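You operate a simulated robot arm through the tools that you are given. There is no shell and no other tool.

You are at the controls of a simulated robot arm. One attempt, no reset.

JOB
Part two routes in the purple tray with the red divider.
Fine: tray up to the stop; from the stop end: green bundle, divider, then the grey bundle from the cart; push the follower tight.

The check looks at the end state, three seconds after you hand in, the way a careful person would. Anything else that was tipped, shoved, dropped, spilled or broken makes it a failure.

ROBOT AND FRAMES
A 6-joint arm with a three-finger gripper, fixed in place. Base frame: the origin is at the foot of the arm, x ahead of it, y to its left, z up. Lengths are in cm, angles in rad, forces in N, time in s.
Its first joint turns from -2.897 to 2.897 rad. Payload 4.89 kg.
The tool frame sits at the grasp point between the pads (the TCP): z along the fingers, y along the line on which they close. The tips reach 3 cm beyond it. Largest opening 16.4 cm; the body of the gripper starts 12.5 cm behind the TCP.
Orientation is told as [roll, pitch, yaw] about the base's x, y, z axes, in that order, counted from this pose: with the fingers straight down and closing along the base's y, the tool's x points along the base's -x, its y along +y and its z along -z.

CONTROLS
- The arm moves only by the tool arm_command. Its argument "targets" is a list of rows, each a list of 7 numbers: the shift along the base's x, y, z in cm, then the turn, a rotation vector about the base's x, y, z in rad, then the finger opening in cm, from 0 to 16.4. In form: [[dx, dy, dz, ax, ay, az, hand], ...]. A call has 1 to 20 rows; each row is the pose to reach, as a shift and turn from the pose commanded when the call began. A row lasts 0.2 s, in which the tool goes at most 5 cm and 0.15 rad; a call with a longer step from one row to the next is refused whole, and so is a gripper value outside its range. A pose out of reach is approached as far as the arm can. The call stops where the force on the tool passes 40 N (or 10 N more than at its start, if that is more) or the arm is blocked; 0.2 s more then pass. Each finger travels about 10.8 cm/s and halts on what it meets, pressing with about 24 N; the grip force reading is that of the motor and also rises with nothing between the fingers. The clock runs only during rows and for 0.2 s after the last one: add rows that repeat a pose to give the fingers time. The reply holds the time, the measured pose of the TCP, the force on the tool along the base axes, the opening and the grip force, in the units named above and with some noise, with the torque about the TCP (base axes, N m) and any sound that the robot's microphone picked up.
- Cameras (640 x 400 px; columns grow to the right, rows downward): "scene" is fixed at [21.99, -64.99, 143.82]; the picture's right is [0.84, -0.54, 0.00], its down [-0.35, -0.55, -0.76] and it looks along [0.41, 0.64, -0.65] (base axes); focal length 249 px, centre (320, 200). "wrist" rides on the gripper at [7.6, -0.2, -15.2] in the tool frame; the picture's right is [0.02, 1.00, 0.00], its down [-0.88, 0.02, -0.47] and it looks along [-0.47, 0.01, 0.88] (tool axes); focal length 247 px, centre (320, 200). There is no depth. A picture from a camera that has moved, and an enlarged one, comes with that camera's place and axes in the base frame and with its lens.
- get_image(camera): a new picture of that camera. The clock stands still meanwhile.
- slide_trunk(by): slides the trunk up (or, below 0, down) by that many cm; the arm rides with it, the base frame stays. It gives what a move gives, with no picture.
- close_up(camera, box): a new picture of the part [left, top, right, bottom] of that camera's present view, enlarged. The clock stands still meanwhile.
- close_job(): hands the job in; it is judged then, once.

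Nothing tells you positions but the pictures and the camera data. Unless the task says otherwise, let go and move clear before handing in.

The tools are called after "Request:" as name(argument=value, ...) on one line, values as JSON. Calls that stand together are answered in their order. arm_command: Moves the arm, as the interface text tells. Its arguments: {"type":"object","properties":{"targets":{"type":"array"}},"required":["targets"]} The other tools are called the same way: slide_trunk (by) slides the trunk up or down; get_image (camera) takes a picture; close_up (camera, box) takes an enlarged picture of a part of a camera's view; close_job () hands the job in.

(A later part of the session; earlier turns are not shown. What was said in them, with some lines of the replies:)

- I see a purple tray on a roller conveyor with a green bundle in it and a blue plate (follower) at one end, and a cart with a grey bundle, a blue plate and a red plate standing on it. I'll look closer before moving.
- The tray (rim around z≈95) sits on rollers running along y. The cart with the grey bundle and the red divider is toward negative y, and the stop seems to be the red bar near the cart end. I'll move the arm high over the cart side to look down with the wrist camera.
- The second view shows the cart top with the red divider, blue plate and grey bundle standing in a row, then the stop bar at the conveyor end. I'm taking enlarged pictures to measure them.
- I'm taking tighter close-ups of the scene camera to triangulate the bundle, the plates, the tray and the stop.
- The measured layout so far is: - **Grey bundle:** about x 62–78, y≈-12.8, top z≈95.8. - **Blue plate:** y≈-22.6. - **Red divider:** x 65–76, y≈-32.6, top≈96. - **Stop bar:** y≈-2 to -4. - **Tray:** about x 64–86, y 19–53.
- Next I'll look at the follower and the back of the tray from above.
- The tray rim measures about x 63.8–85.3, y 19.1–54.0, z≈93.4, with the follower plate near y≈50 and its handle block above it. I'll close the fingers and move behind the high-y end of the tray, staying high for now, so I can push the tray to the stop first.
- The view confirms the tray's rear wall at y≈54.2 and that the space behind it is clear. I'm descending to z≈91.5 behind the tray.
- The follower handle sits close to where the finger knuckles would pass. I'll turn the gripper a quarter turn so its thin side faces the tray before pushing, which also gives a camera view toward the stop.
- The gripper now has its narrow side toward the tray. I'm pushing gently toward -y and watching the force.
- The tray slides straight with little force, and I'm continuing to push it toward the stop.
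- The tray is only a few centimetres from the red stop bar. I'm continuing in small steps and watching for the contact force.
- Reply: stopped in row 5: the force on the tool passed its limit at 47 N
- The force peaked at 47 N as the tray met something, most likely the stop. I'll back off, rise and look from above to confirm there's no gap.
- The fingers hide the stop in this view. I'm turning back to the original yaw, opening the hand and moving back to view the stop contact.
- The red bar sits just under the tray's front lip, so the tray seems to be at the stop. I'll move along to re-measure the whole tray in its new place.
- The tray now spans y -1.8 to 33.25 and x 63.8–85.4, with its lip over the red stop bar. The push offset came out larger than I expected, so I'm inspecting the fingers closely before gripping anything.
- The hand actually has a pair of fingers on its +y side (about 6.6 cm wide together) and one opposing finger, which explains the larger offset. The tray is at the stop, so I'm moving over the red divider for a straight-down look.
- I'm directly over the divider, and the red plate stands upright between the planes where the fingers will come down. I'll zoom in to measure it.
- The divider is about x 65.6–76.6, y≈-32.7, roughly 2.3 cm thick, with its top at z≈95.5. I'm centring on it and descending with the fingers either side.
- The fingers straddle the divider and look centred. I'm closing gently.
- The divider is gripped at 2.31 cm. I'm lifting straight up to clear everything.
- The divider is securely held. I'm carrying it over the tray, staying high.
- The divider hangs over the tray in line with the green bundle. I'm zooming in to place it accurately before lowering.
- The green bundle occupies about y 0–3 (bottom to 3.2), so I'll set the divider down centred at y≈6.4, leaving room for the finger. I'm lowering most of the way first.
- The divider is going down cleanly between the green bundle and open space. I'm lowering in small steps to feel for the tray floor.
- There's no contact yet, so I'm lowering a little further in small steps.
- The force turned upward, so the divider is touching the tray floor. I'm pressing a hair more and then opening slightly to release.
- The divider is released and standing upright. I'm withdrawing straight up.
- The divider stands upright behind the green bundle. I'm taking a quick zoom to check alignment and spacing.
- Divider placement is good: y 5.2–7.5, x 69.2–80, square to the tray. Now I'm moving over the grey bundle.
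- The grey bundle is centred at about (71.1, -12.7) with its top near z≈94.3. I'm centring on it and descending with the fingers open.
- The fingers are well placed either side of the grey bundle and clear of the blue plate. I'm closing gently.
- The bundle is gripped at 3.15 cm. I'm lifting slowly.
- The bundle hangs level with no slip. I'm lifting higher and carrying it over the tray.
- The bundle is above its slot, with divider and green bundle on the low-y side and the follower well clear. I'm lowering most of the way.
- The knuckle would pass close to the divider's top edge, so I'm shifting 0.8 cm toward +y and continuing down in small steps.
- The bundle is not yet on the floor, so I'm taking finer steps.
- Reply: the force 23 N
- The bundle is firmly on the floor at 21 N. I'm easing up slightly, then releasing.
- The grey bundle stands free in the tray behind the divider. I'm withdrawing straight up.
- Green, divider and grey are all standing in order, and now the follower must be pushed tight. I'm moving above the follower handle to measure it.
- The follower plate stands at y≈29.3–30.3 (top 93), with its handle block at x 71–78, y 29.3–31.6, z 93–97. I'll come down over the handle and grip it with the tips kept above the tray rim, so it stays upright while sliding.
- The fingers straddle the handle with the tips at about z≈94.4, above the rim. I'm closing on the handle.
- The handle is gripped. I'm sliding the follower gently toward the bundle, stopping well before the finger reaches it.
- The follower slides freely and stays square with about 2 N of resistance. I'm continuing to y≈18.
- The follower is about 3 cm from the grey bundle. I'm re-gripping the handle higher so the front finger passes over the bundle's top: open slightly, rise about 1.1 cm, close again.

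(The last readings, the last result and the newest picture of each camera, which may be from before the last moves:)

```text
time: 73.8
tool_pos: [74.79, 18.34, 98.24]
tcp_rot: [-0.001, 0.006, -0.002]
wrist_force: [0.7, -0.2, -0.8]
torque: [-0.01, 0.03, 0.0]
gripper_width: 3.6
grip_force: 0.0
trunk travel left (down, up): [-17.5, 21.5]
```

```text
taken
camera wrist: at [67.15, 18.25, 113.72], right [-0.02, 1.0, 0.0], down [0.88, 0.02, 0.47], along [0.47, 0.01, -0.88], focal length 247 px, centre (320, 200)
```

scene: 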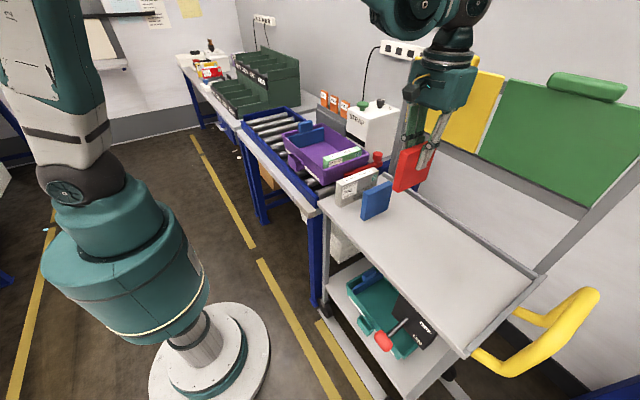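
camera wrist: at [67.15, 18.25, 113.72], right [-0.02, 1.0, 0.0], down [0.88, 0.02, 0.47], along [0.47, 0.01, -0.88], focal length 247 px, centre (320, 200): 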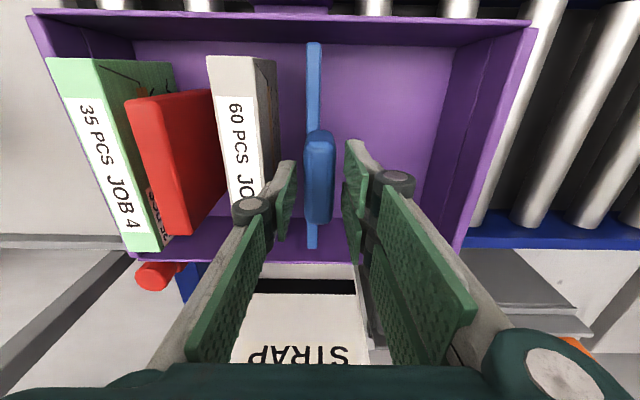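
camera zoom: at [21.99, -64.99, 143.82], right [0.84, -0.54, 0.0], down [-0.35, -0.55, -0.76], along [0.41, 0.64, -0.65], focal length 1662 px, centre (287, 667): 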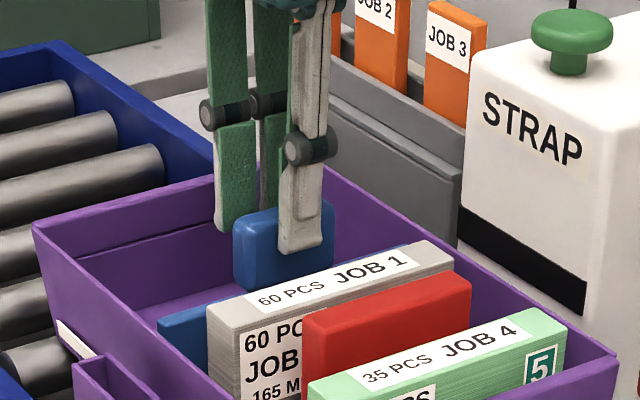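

The finger tip is now at about z≈95.5 and the bundle top at 95.0. I'm adding a small margin and closing again on the handle.

Request:
arm_command(targets=[[0, 0, 0.15, 0, 0, 0, 3.2], [0, 0, 0.15, 0, 0, 0, 2.7], [0, 0, 0.15, 0, 0, 0, 2], [0, 0, 0.15, 0, 0, 0, 1], [0, 0, 0.15, 0, 0, 0, 0], [0, 0, 0.15, 0, 0, 0, 0]])

Request:
arm_command(targets=[[0, -0.4, 0, 0, 0, 0, 0], [0, -0.9, 0, 0, 0, 0, 0], [0, -1.4, 0, 0, 0, 0, 0], [0, -1.8, 0, 0, 0, 0, 0], [0, -2.2, 0, 0, 0, 0, 0], [0, -2.2, 0, 0, 0, 0, 0]])

Request:
close_up(camera="scene", box=[290, 100, 360, 160])

Request:
get_image(camera="wrist")

```text
time: 75.2
tool_pos: [74.73, 18.38, 98.41]
tcp_rot: [0.001, 0.005, -0.002]
wrist_force: [0.3, 0.1, 0.4]
torque: [0.01, 0.02, 0.12]
gripper_width: 2.37
grip_force: 24.2
trunk travel left (down, up): [-17.5, 21.5]
```

```text
time: 76.6
tool_pos: [74.67, 16.13, 98.39]
tcp_rot: [0.0, 0.003, -0.003]
wrist_force: [-1.7, 1.9, 10.1]
torque: [0.12, -0.25, 0.22]
gripper_width: 2.39
grip_force: 23.9
trunk travel left (down, up): [-17.5, 21.5]
```

```text
6.67 times, centred on (325, 130) of scene
camera zoom: at [21.99, -64.99, 143.82], right [0.84, -0.54, 0.0], down [-0.35, -0.55, -0.76], along [0.41, 0.64, -0.65], focal length 1662 px, centre (287, 667)
```

zoom: 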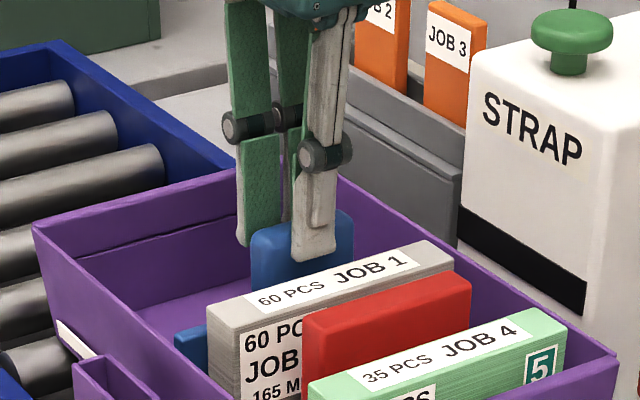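

```text
taken
camera wrist: at [67.11, 16.05, 113.86], right [-0.02, 1.0, 0.0], down [0.88, 0.02, 0.47], along [0.47, 0.01, -0.88], focal length 247 px, centre (320, 200)
```

wrist: 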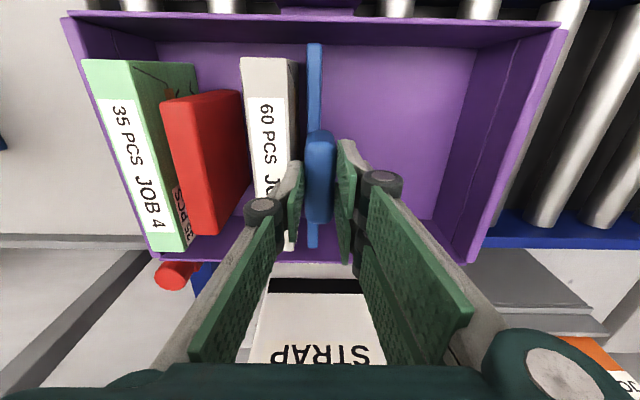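

There's an unexpected 10 N upward force on the hand, so I'm stopping to look closely at what the front finger may be touching.

Request:
close_up(camera="scene", box=[308, 118, 348, 148])

Request:
close_up(camera="wrist", box=[230, 40, 400, 260])

```text
13.33 times, centred on (328, 133) of scene
camera zoom: at [21.99, -64.99, 143.82], right [0.84, -0.54, 0.0], down [-0.35, -0.55, -0.76], along [0.41, 0.64, -0.65], focal length 3324 px, centre (213, 1093)
```

zoom: 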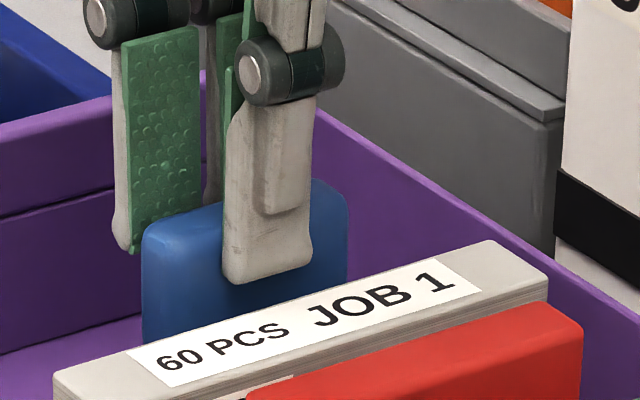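

```text
1.82 times, centred on (315, 150) of wrist
camera zoom: at [67.11, 16.05, 113.86], right [-0.02, 1.0, 0.0], down [0.88, 0.02, 0.47], along [0.47, 0.01, -0.88], focal length 449 px, centre (329, 291)
```

zoom: 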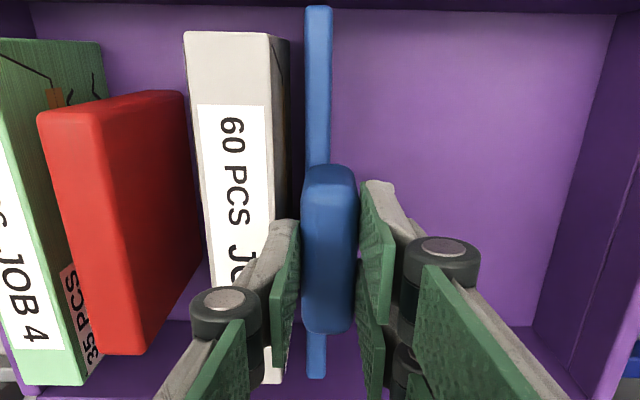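

The finger tip isn't touching the bundle, so the force likely comes from the follower bearing on the tray floor. I'm easing up by a millimetre to relieve it and reading the force again.

Request:
arm_command(targets=[[0, 0, 0.1, 0, 0, 0, 0], [0, 0, 0.1, 0, 0, 0, 0]])

```text
time: 77.2
tool_pos: [74.6, 16.09, 98.54]
tcp_rot: [0.0, 0.004, -0.001]
wrist_force: [-0.5, 1.3, -1.3]
torque: [0.14, 0.13, 0.04]
gripper_width: 2.39
grip_force: 23.8
trunk travel left (down, up): [-17.5, 21.5]
```

That relieved it, so the follower is a free piece resting on the floor and is lightly supported by the hand. I'm continuing the push toward -y in small steps.

Request:
arm_command(targets=[[0, -0.3, 0, 0, 0, 0, 0], [0, -0.6, 0, 0, 0, 0, 0], [0, -0.9, 0, 0, 0, 0, 0], [0, -1.2, 0, 0, 0, 0, 0], [0, -1.5, 0, 0, 0, 0, 0], [0, -1.8, 0, 0, 0, 0, 0], [0, -1.8, 0, 0, 0, 0, 0]])

Request:
close_up(camera="scene", box=[290, 110, 370, 170])

Request:
get_image(camera="wrist")

```text
time: 78.8
tool_pos: [74.71, 14.34, 98.6]
tcp_rot: [-0.001, 0.005, -0.001]
wrist_force: [3.0, 3.8, 0.4]
torque: [0.15, -0.27, 0.3]
gripper_width: 2.4
grip_force: 23.6
trunk travel left (down, up): [-17.5, 21.5]
```

```text
6.67 times, centred on (330, 140) of scene
camera zoom: at [21.99, -64.99, 143.82], right [0.84, -0.54, 0.0], down [-0.35, -0.55, -0.76], along [0.41, 0.64, -0.65], focal length 1662 px, centre (253, 600)
```

zoom: 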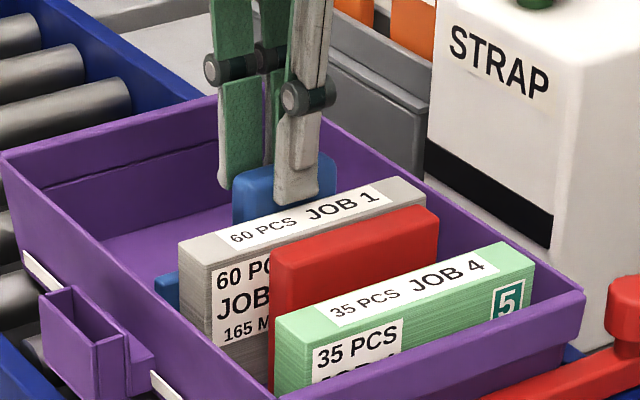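

```text
taken
camera wrist: at [67.11, 14.28, 113.95], right [-0.02, 1.0, 0.0], down [0.88, 0.02, 0.47], along [0.47, 0.01, -0.88], focal length 247 px, centre (320, 200)
```

wrist: 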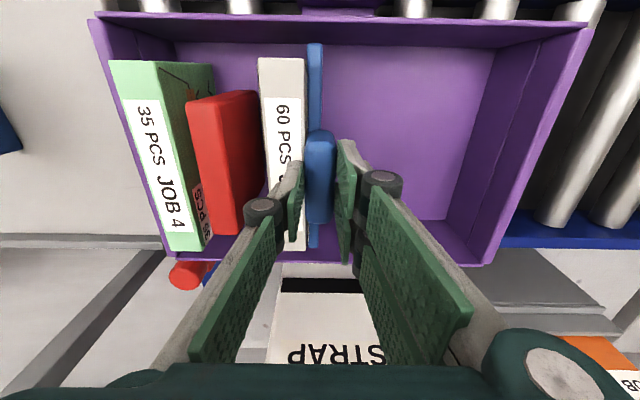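

The follower has met the grey bundle and the finger passes over its top. I'm continuing slowly so the bundle slides upright.

Request:
arm_command(targets=[[0, -0.25, 0, 0, 0, 0, 0], [0, -0.5, 0, 0, 0, 0, 0], [0, -0.75, 0, 0, 0, 0, 0], [0, -1, 0, 0, 0, 0, 0], [0, -1.25, 0, 0, 0, 0, 0], [0, -1.5, 0, 0, 0, 0, 0], [0, -1.5, 0, 0, 0, 0, 0]])

Request:
close_up(camera="scene", box=[290, 110, 370, 170])

Request:
get_image(camera="wrist")

```text
time: 80.4
tool_pos: [74.59, 12.79, 98.61]
tcp_rot: [0.001, 0.005, -0.002]
wrist_force: [1.2, 3.2, -0.3]
torque: [0.21, -0.1, 0.18]
gripper_width: 2.4
grip_force: 24.4
trunk travel left (down, up): [-17.5, 21.5]
```

```text
6.67 times, centred on (330, 140) of scene
camera zoom: at [21.99, -64.99, 143.82], right [0.84, -0.54, 0.0], down [-0.35, -0.55, -0.76], along [0.41, 0.64, -0.65], focal length 1662 px, centre (253, 600)
```

zoom: 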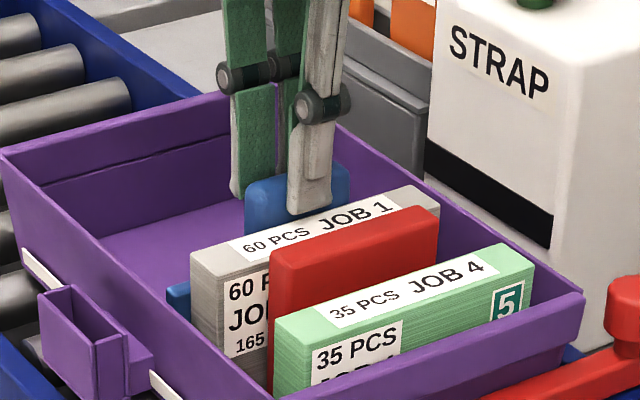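

```text
taken
camera wrist: at [67.06, 12.74, 114.01], right [-0.02, 1.0, 0.0], down [0.88, 0.02, 0.47], along [0.47, 0.01, -0.88], focal length 247 px, centre (320, 200)
```

wrist: 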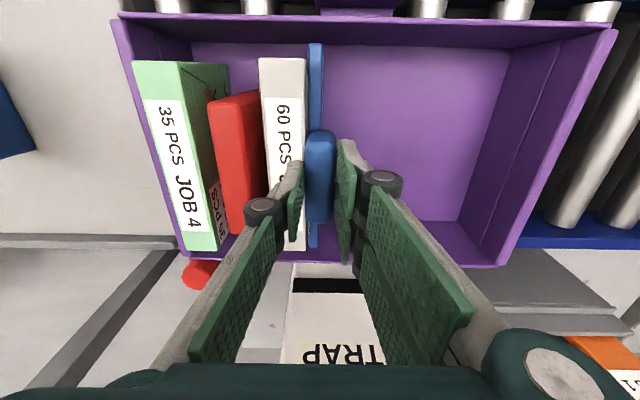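

The bundle slides upright with about 3 N, and it's still about 1 cm from the divider. I'm continuing.

Request:
arm_command(targets=[[0, -0.25, 0, 0, 0, 0, 0], [0, -0.5, 0, 0, 0, 0, 0], [0, -0.75, 0, 0, 0, 0, 0], [0, -1, 0, 0, 0, 0, 0], [0, -1.25, 0, 0, 0, 0, 0], [0, -1.5, 0, 0, 0, 0, 0], [0, -1.7, 0, 0, 0, 0, 0], [0, -1.7, 0, 0, 0, 0, 0]])

Request:
close_up(camera="scene", box=[290, 110, 370, 170])

Request:
get_image(camera="wrist")

```text
time: 82.2
tool_pos: [74.65, 11.14, 98.52]
tcp_rot: [0.0, 0.002, 0.0]
wrist_force: [2.9, 3.8, 2.3]
torque: [0.02, -0.32, 0.23]
gripper_width: 2.38
grip_force: 23.9
trunk travel left (down, up): [-17.5, 21.5]
```

```text
6.67 times, centred on (330, 140) of scene
camera zoom: at [21.99, -64.99, 143.82], right [0.84, -0.54, 0.0], down [-0.35, -0.55, -0.76], along [0.41, 0.64, -0.65], focal length 1662 px, centre (253, 600)
```

zoom: 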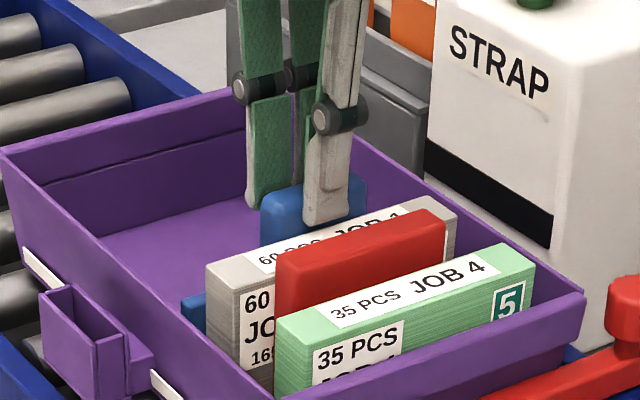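

```text
taken
camera wrist: at [67.11, 11.07, 113.99], right [-0.02, 1.0, 0.0], down [0.88, 0.02, 0.47], along [0.47, 0.01, -0.88], focal length 247 px, centre (320, 200)
```

wrist: 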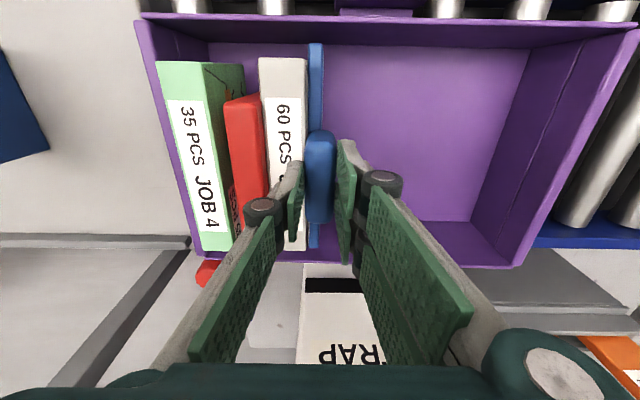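

The divider is now moving with the bundle. About 1.5 cm remains to close on the green bundle.

Request:
arm_command(targets=[[0, -0.2, 0, 0, 0, 0, 0], [0, -0.4, 0, 0, 0, 0, 0], [0, -0.6, 0, 0, 0, 0, 0], [0, -0.8, 0, 0, 0, 0, 0], [0, -1, 0, 0, 0, 0, 0], [0, -1, 0, 0, 0, 0, 0]])

Request:
close_up(camera="scene", box=[290, 110, 370, 170])

Request:
get_image(camera="wrist")

```text
time: 83.6
tool_pos: [74.72, 10.16, 98.52]
tcp_rot: [0.0, 0.005, -0.001]
wrist_force: [-2.9, 3.2, -1.3]
torque: [0.15, -0.24, 0.22]
gripper_width: 2.38
grip_force: 23.8
trunk travel left (down, up): [-17.5, 21.5]
```

```text
6.67 times, centred on (330, 140) of scene
camera zoom: at [21.99, -64.99, 143.82], right [0.84, -0.54, 0.0], down [-0.35, -0.55, -0.76], along [0.41, 0.64, -0.65], focal length 1662 px, centre (253, 600)
```

zoom: 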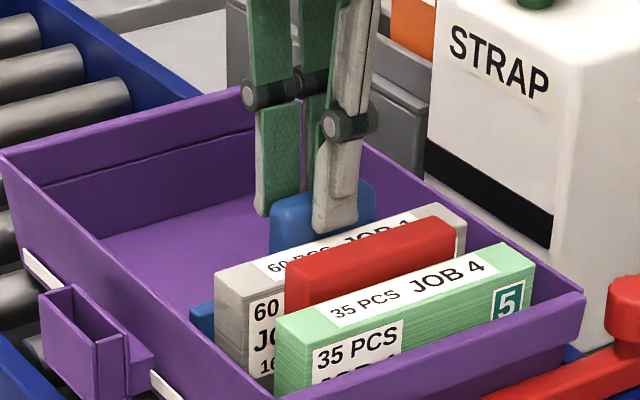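

```text
taken
camera wrist: at [67.12, 10.07, 113.95], right [-0.02, 1.0, 0.0], down [0.88, 0.02, 0.47], along [0.47, 0.01, -0.88], focal length 247 px, centre (320, 200)
```

wrist: 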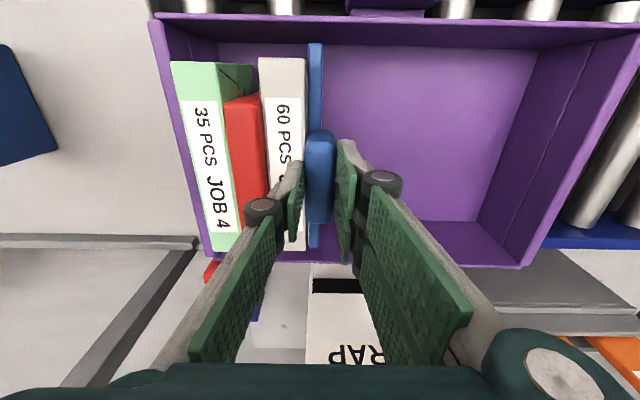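

The stack is nearly closed. I'm taking 1–2 mm steps now and watching for the force to climb.

Request:
arm_command(targets=[[0, -0.15, 0, 0, 0, 0, 0], [0, -0.3, 0, 0, 0, 0, 0], [0, -0.45, 0, 0, 0, 0, 0], [0, -0.45, 0, 0, 0, 0, 0]])

Request:
close_up(camera="wrist", box=[140, 20, 380, 270])

```text
time: 84.6
tool_pos: [74.74, 9.66, 98.57]
tcp_rot: [-0.003, 0.005, 0.0]
wrist_force: [3.9, 3.8, 0.1]
torque: [0.11, 0.06, 0.23]
gripper_width: 2.39
grip_force: 24.2
trunk travel left (down, up): [-17.5, 21.5]
```

```text
1.60 times, centred on (260, 145) of wrist
camera zoom: at [67.1, 9.65, 113.94], right [-0.02, 1.0, 0.0], down [0.88, 0.02, 0.47], along [0.47, 0.01, -0.88], focal length 395 px, centre (416, 288)
```

zoom: 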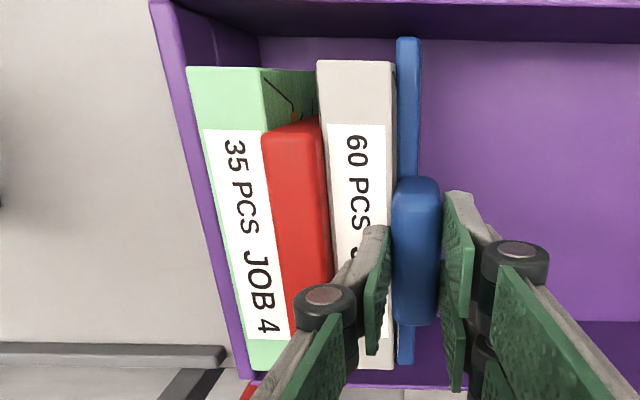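

The divider is about to touch the green bundle, and there's a small gap between the green bundle and the tray wall. I'm continuing in small steps until the stack is solid.

Request:
arm_command(targets=[[0, -0.15, 0, 0, 0, 0, 0], [0, -0.3, 0, 0, 0, 0, 0], [0, -0.45, 0, 0, 0, 0, 0], [0, -0.45, 0, 0, 0, 0, 0]])

Request:
close_up(camera="wrist", box=[140, 20, 380, 270])

Request:
close_up(camera="scene", box=[290, 110, 370, 170])

```text
time: 85.6
tool_pos: [74.72, 9.38, 98.63]
tcp_rot: [0.0, 0.006, -0.002]
wrist_force: [-0.1, 14.8, 4.0]
torque: [0.69, 0.2, 0.29]
gripper_width: 2.38
grip_force: 23.8
trunk travel left (down, up): [-17.5, 21.5]
```

```text
1.60 times, centred on (260, 145) of wrist
camera zoom: at [67.08, 9.24, 113.99], right [-0.02, 1.0, 0.0], down [0.88, 0.02, 0.47], along [0.47, 0.01, -0.88], focal length 395 px, centre (416, 288)
```

zoom: 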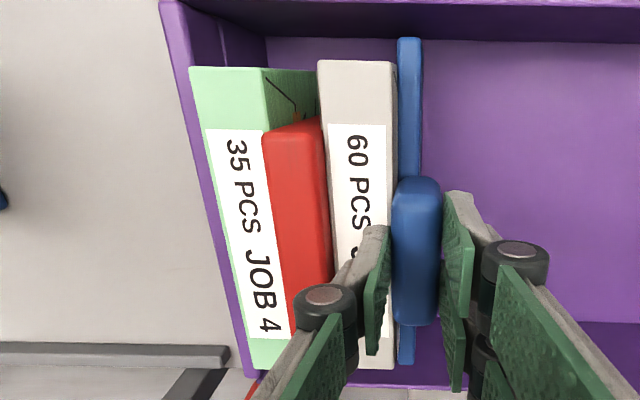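

```text
6.67 times, centred on (330, 140) of scene
camera zoom: at [21.99, -64.99, 143.82], right [0.84, -0.54, 0.0], down [-0.35, -0.55, -0.76], along [0.41, 0.64, -0.65], focal length 1662 px, centre (253, 600)
```

zoom: 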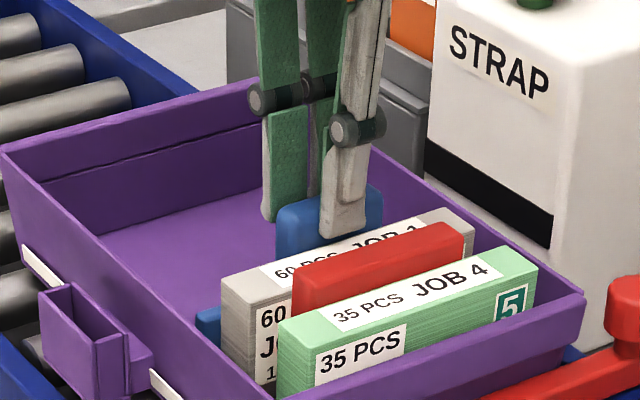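

The push force climbed to about 15 N, so the stack is tight against the wall and the stop. I'm opening the fingers slightly and lifting off.

Request:
arm_command(targets=[[0, 0, 0, 0, 0, 0, 2.6], [0, 0, 0, 0, 0, 0, 3], [0, 0, 0, 0, 0, 0, 3.4], [0, 0, 0, 0, 0, 0, 3.4], [0, 0, 0.5, 0, 0, 0, 3.4], [0, 0, 1.5, 0, 0, 0, 3.4], [0, 0, 3, 0, 0, 0, 3.4], [0, 0, 6, 0, 0, 0, 3.4], [0, 0, 10, 0, 0, 0, 3.4], [0, 0, 14, 0, 0, 0, 4], [0, 0, 18, 0, 0, 0, 6], [0, 0, 20, 0, 0, 0, 6]])

Request:
get_image(camera="wrist")

Request:
close_up(camera="wrist", box=[220, 20, 400, 200])

Request:
close_up(camera="scene", box=[290, 110, 370, 170])

```text
time: 88.2
tool_pos: [74.54, 9.18, 118.56]
tcp_rot: [-0.001, 0.006, -0.001]
wrist_force: [0.1, 0.1, 1.0]
torque: [-0.01, -0.03, 0.02]
gripper_width: 6.03
grip_force: 0.1
trunk travel left (down, up): [-17.5, 21.5]
```

```text
taken
camera wrist: at [67.0, 9.04, 133.97], right [-0.02, 1.0, 0.0], down [0.88, 0.02, 0.47], along [0.47, 0.01, -0.88], focal length 247 px, centre (320, 200)
```

wrist: 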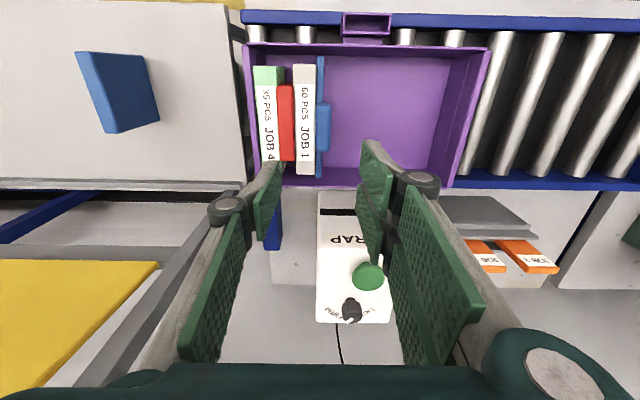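

```text
2.22 times, centred on (310, 110) of wrist
camera zoom: at [67.0, 9.04, 133.97], right [-0.02, 1.0, 0.0], down [0.88, 0.02, 0.47], along [0.47, 0.01, -0.88], focal length 549 px, centre (342, 400)
```

zoom: 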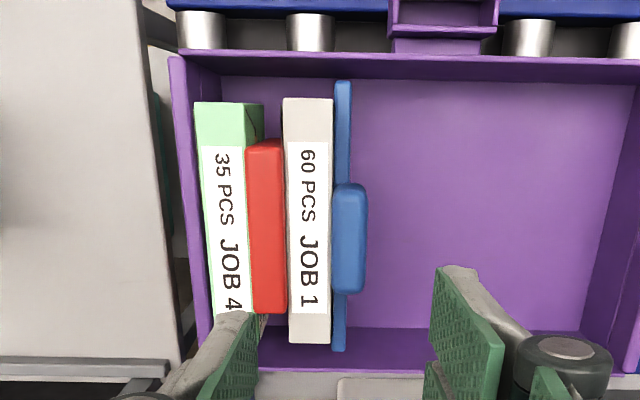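

```text
6.67 times, centred on (330, 140) of scene
camera zoom: at [21.99, -64.99, 143.82], right [0.84, -0.54, 0.0], down [-0.35, -0.55, -0.76], along [0.41, 0.64, -0.65], focal length 1662 px, centre (253, 600)
```

zoom: 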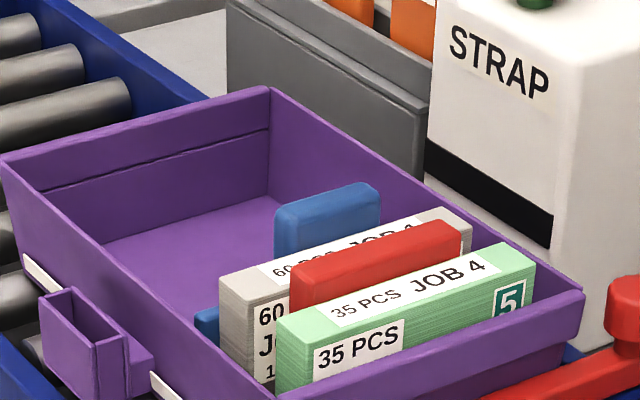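

The stack looks compact and everything is upright. I'm taking closer views from directly above to check for any remaining gaps.

Request:
arm_command(targets=[[0, -1, -3, 0, 0, 0, 9], [0, -2, -6, 0, 0, 0, 12], [0, -3, -9, 0, 0, 0, 14], [0, -4, -12, 0, 0, 0, 16.4], [0, -4.5, -13.5, 0, 0, 0, 16.4], [0, -4.5, -13.5, 0, 0, 0, 16.4]])

Request:
get_image(camera="wrist")

Request:
close_up(camera="wrist", box=[220, 20, 420, 240])

```text
time: 89.6
tool_pos: [74.57, 4.66, 105.17]
tcp_rot: [0.001, 0.006, -0.002]
wrist_force: [0.7, 0.7, 0.7]
torque: [-0.01, 0.03, -0.01]
gripper_width: 16.38
grip_force: 0.1
trunk travel left (down, up): [-17.5, 21.5]
```

```text
taken
camera wrist: at [67.07, 4.63, 120.5], right [-0.02, 1.0, 0.0], down [0.88, 0.02, 0.47], along [0.47, 0.01, -0.88], focal length 247 px, centre (320, 200)
```

wrist: 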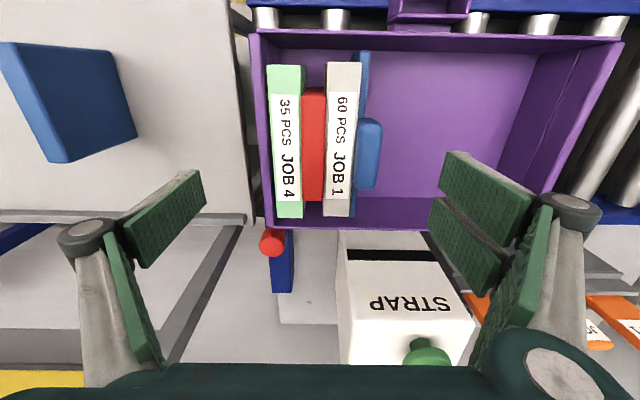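

```text
1.82 times, centred on (320, 130) of wrist
camera zoom: at [67.07, 4.63, 120.5], right [-0.02, 1.0, 0.0], down [0.88, 0.02, 0.47], along [0.47, 0.01, -0.88], focal length 449 px, centre (320, 327)
```

zoom: 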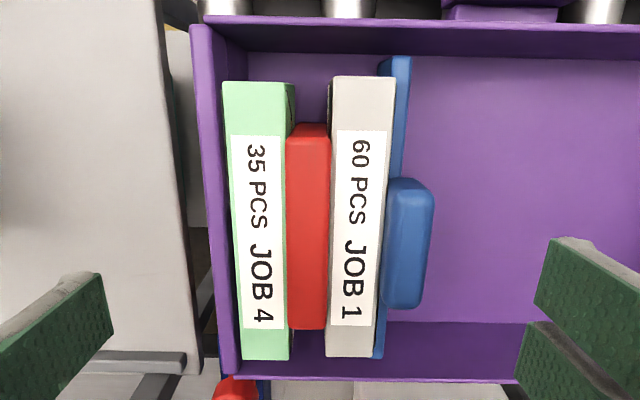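

From above everything is in order: green, red divider, grey, follower. I'm zooming further into the joints and the stop contact.

Request:
close_up(camera="wrist", box=[255, 40, 345, 110])

Request:
close_up(camera="wrist", box=[315, 40, 395, 110])

Request:
close_up(camera="wrist", box=[255, 150, 395, 260])

Request:
close_up(camera="scene", box=[310, 120, 360, 160])

```text
5.71 times, centred on (300, 75) of wrist
camera zoom: at [67.07, 4.63, 120.5], right [-0.02, 1.0, 0.0], down [0.88, 0.02, 0.47], along [0.47, 0.01, -0.88], focal length 1411 px, centre (434, 914)
```

zoom: 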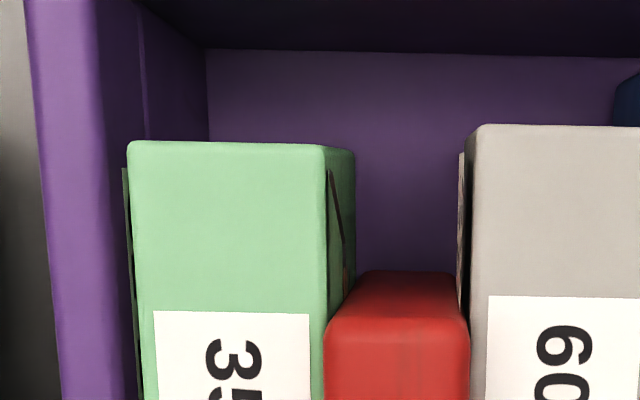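

```text
5.71 times, centred on (355, 75) of wrist
camera zoom: at [67.07, 4.63, 120.5], right [-0.02, 1.0, 0.0], down [0.88, 0.02, 0.47], along [0.47, 0.01, -0.88], focal length 1411 px, centre (120, 914)
```

zoom: 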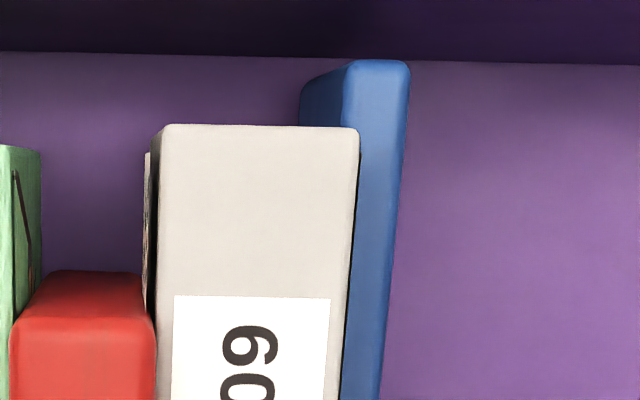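

```text
3.64 times, centred on (325, 205) of wrist
camera zoom: at [67.07, 4.63, 120.5], right [-0.02, 1.0, 0.0], down [0.88, 0.02, 0.47], along [0.47, 0.01, -0.88], focal length 898 px, centre (302, 182)
```

zoom: 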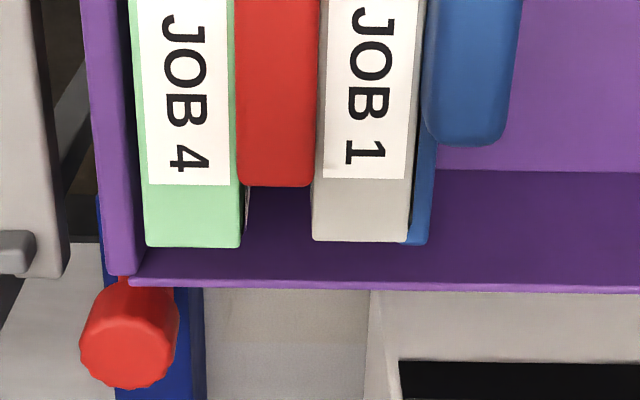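

```text
10.00 times, centred on (335, 140) of scene
camera zoom: at [21.99, -64.99, 143.82], right [0.84, -0.54, 0.0], down [-0.35, -0.55, -0.76], along [0.41, 0.64, -0.65], focal length 2493 px, centre (170, 800)
```

zoom: 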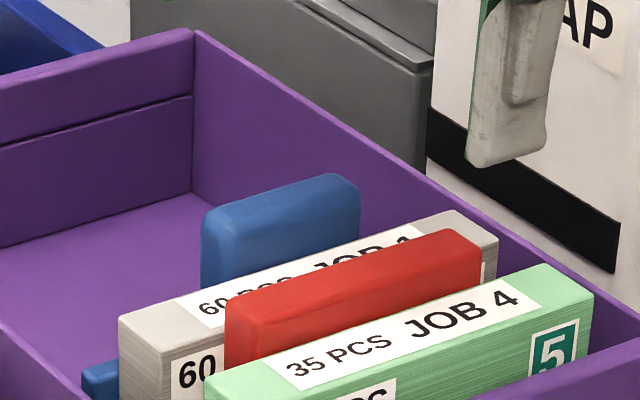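

Everything measures as touching: the follower is vertical against the grey bundle, and the grey, divider and green bundle faces all meet. I'm checking the tray against the stop bar once more.

Request:
close_up(camera="scene", box=[320, 140, 390, 190])

Request:
arm_command(targets=[[0, -2, 3, 0, 0, 0, 16.4], [0, -4, 6, 0, 0, 0, 16.4], [-3, -7, 9, 0, 0, 0, 16.4], [-6, -10, 11, 0, 0, 0, 16.4], [-8, -13, 11, 0, 0, 0, 16.4], [-8, -16, 11, 0, 0, 0, 16.4], [-8, -18, 11, 0, 0, 0, 16.4], [-8, -18, 11, 0, 0, 0, 16.4]])

Request:
get_image(camera="wrist")

Request:
close_up(camera="wrist", box=[330, 80, 460, 260])

```text
8.00 times, centred on (355, 165) of scene
camera zoom: at [21.99, -64.99, 143.82], right [0.84, -0.54, 0.0], down [-0.35, -0.55, -0.76], along [0.41, 0.64, -0.65], focal length 1994 px, centre (40, 480)
```

zoom: 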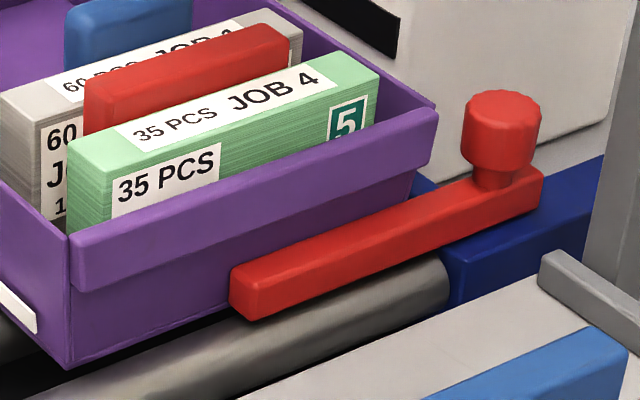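

```text
refused: row 3 steps farther than a row can; nothing moved
```

```text
taken
camera wrist: at [67.07, 4.63, 120.5], right [-0.02, 1.0, 0.0], down [0.88, 0.02, 0.47], along [0.47, 0.01, -0.88], focal length 247 px, centre (320, 200)
```

wrist: 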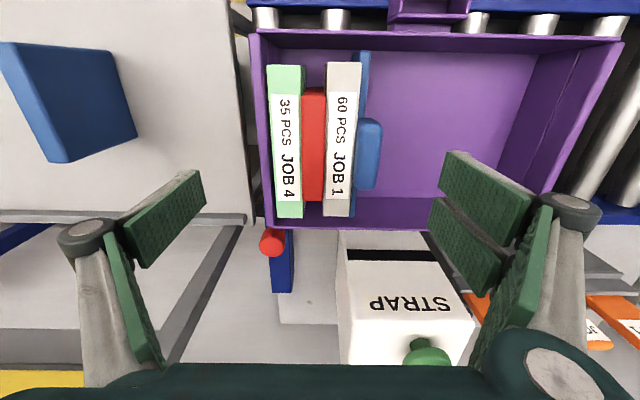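

```text
2.22 times, centred on (395, 170) of wrist
camera zoom: at [67.07, 4.63, 120.5], right [-0.02, 1.0, 0.0], down [0.88, 0.02, 0.47], along [0.47, 0.01, -0.88], focal length 549 px, centre (153, 267)
```

zoom: 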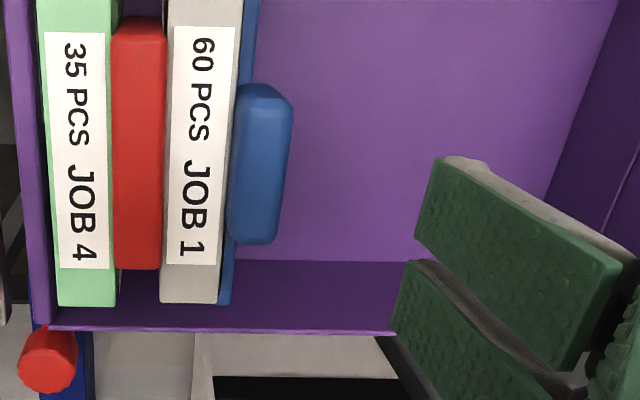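

The stop bar appears flush against the tray's front wall. I'm retracting clear upward and toward -y for a last check from the front.

Request:
arm_command(targets=[[0, -2, 3, 0, 0, 0, 16.4], [0, -4, 6, 0, 0, 0, 16.4], [-2, -6.5, 8.5, 0, 0, 0, 16.4], [-4, -9, 10.5, 0, 0, 0, 16.4], [-6, -12, 11, 0, 0, 0, 16.4], [-8, -15, 11, 0, 0, 0, 16.4], [-8, -18, 11, 0, 0, 0, 16.4], [-8, -18, 11, 0, 0, 0, 16.4]])

Request:
get_image(camera="wrist")

Request:
close_up(camera="wrist", box=[330, 60, 480, 240])

```text
time: 91.4
tool_pos: [66.81, -13.41, 116.29]
tcp_rot: [0.0, 0.005, -0.002]
wrist_force: [0.5, -0.3, 0.7]
torque: [0.02, -0.03, 0.02]
gripper_width: 16.39
grip_force: 0.0
trunk travel left (down, up): [-17.5, 21.5]
```

```text
taken
camera wrist: at [59.28, -13.54, 131.55], right [-0.02, 1.0, 0.0], down [0.88, 0.02, 0.47], along [0.47, 0.01, -0.88], focal length 247 px, centre (320, 200)
```

wrist: 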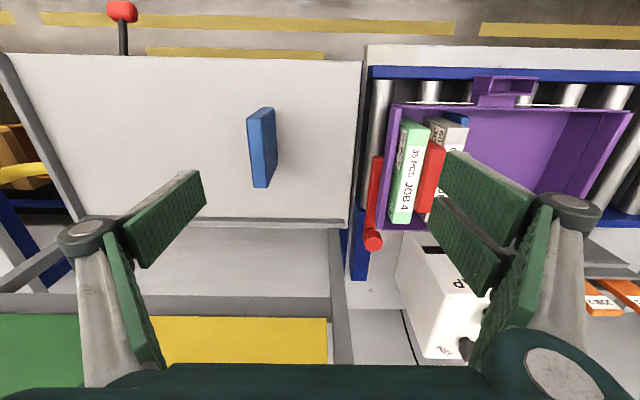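

```text
2.22 times, centred on (405, 150) of wrist
camera zoom: at [59.28, -13.54, 131.55], right [-0.02, 1.0, 0.0], down [0.88, 0.02, 0.47], along [0.47, 0.01, -0.88], focal length 549 px, centre (131, 311)
```

zoom: 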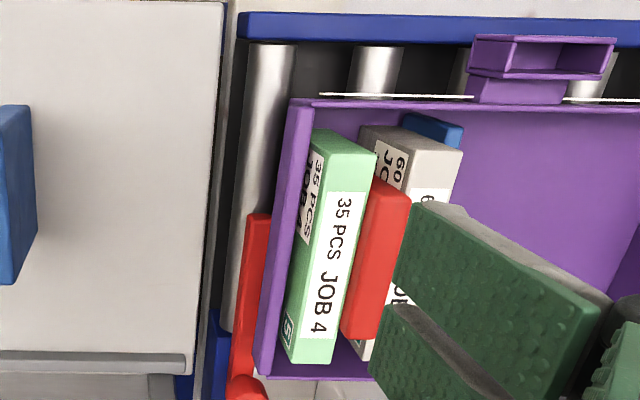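

The tray sits against the red stop, the order is green, red divider, grey, follower, and the blue plate on the cart is untouched. I'm retracting the arm a bit further, with a last check of the scene before handing in.

Request:
arm_command(targets=[[-3, 0, 1, 0, 0, 0, 16.4], [-6, 0, 2, 0, 0, 0, 16.4], [-9, 0, 3, 0, 0, 0, 16.4], [-12, 0, 4, 0, 0, 0, 16.4], [-14, 0, 4, 0, 0, 0, 16.4], [-14, 0, 4, 0, 0, 0, 16.4]])

Request:
get_image(camera="scene")

Request:
close_up(camera="scene", box=[270, 100, 400, 190])

```text
time: 92.8
tool_pos: [52.63, -13.38, 120.07]
tcp_rot: [0.001, 0.004, -0.002]
wrist_force: [-0.8, -1.1, 0.5]
torque: [-0.04, -0.08, 0.01]
gripper_width: 16.4
grip_force: 0.0
trunk travel left (down, up): [-17.5, 21.5]
```

```text
taken
```

scene: 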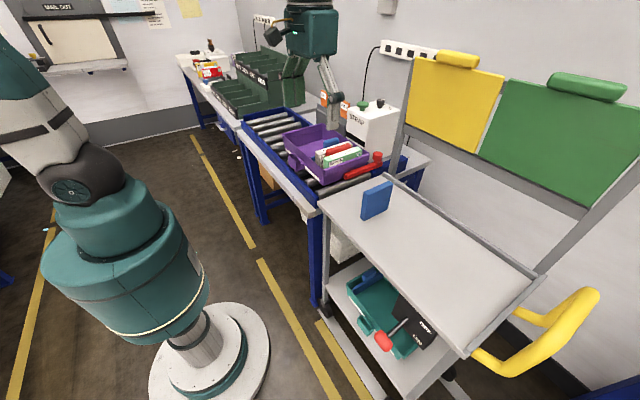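

```text
4.44 times, centred on (335, 145) of scene
camera zoom: at [21.99, -64.99, 143.82], right [0.84, -0.54, 0.0], down [-0.35, -0.55, -0.76], along [0.41, 0.64, -0.65], focal length 1108 px, centre (253, 444)
```

zoom: 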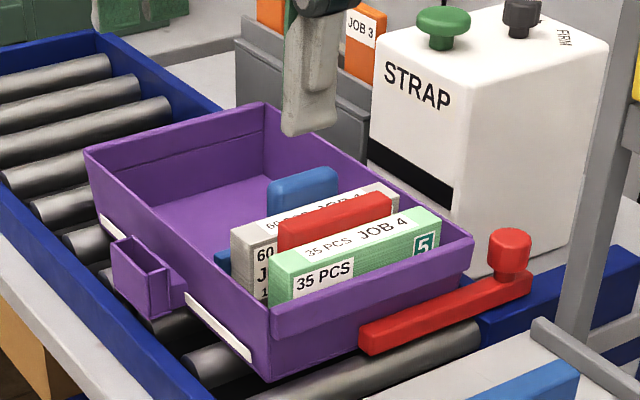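

The tray is at the stop with green bundle, red divider, grey bundle and follower packed tight and upright. Nothing else looks disturbed and the arm is clear, so I'm handing in.

Request:
close_job()

```text
The job is handed in.
```

The job is handed in. The purple tray is against the red stop. From the stop end it holds the green bundle, the red divider, then the grey bundle from the cart, with the follower pushed up tight behind.

- **Stop:** pushing the tray ended in a solid contact of about 47 N. In the later pictures I could see no gap between the tray and the stop bar.
- **Tightness:** the follower push ended at about 15 N with the whole stack solid. After I let go it may have eased back 1–2 mm. Close-ups then showed the faces touching to within about 1 mm and the follower upright.
- **Surroundings:** the blue plate on the cart, the strap machine and the other items look undisturbed. The arm let go and moved clear before I handed in.

The hand has three fingers, not the two described: a pair facing a single one. I allowed for this when placing the pieces.
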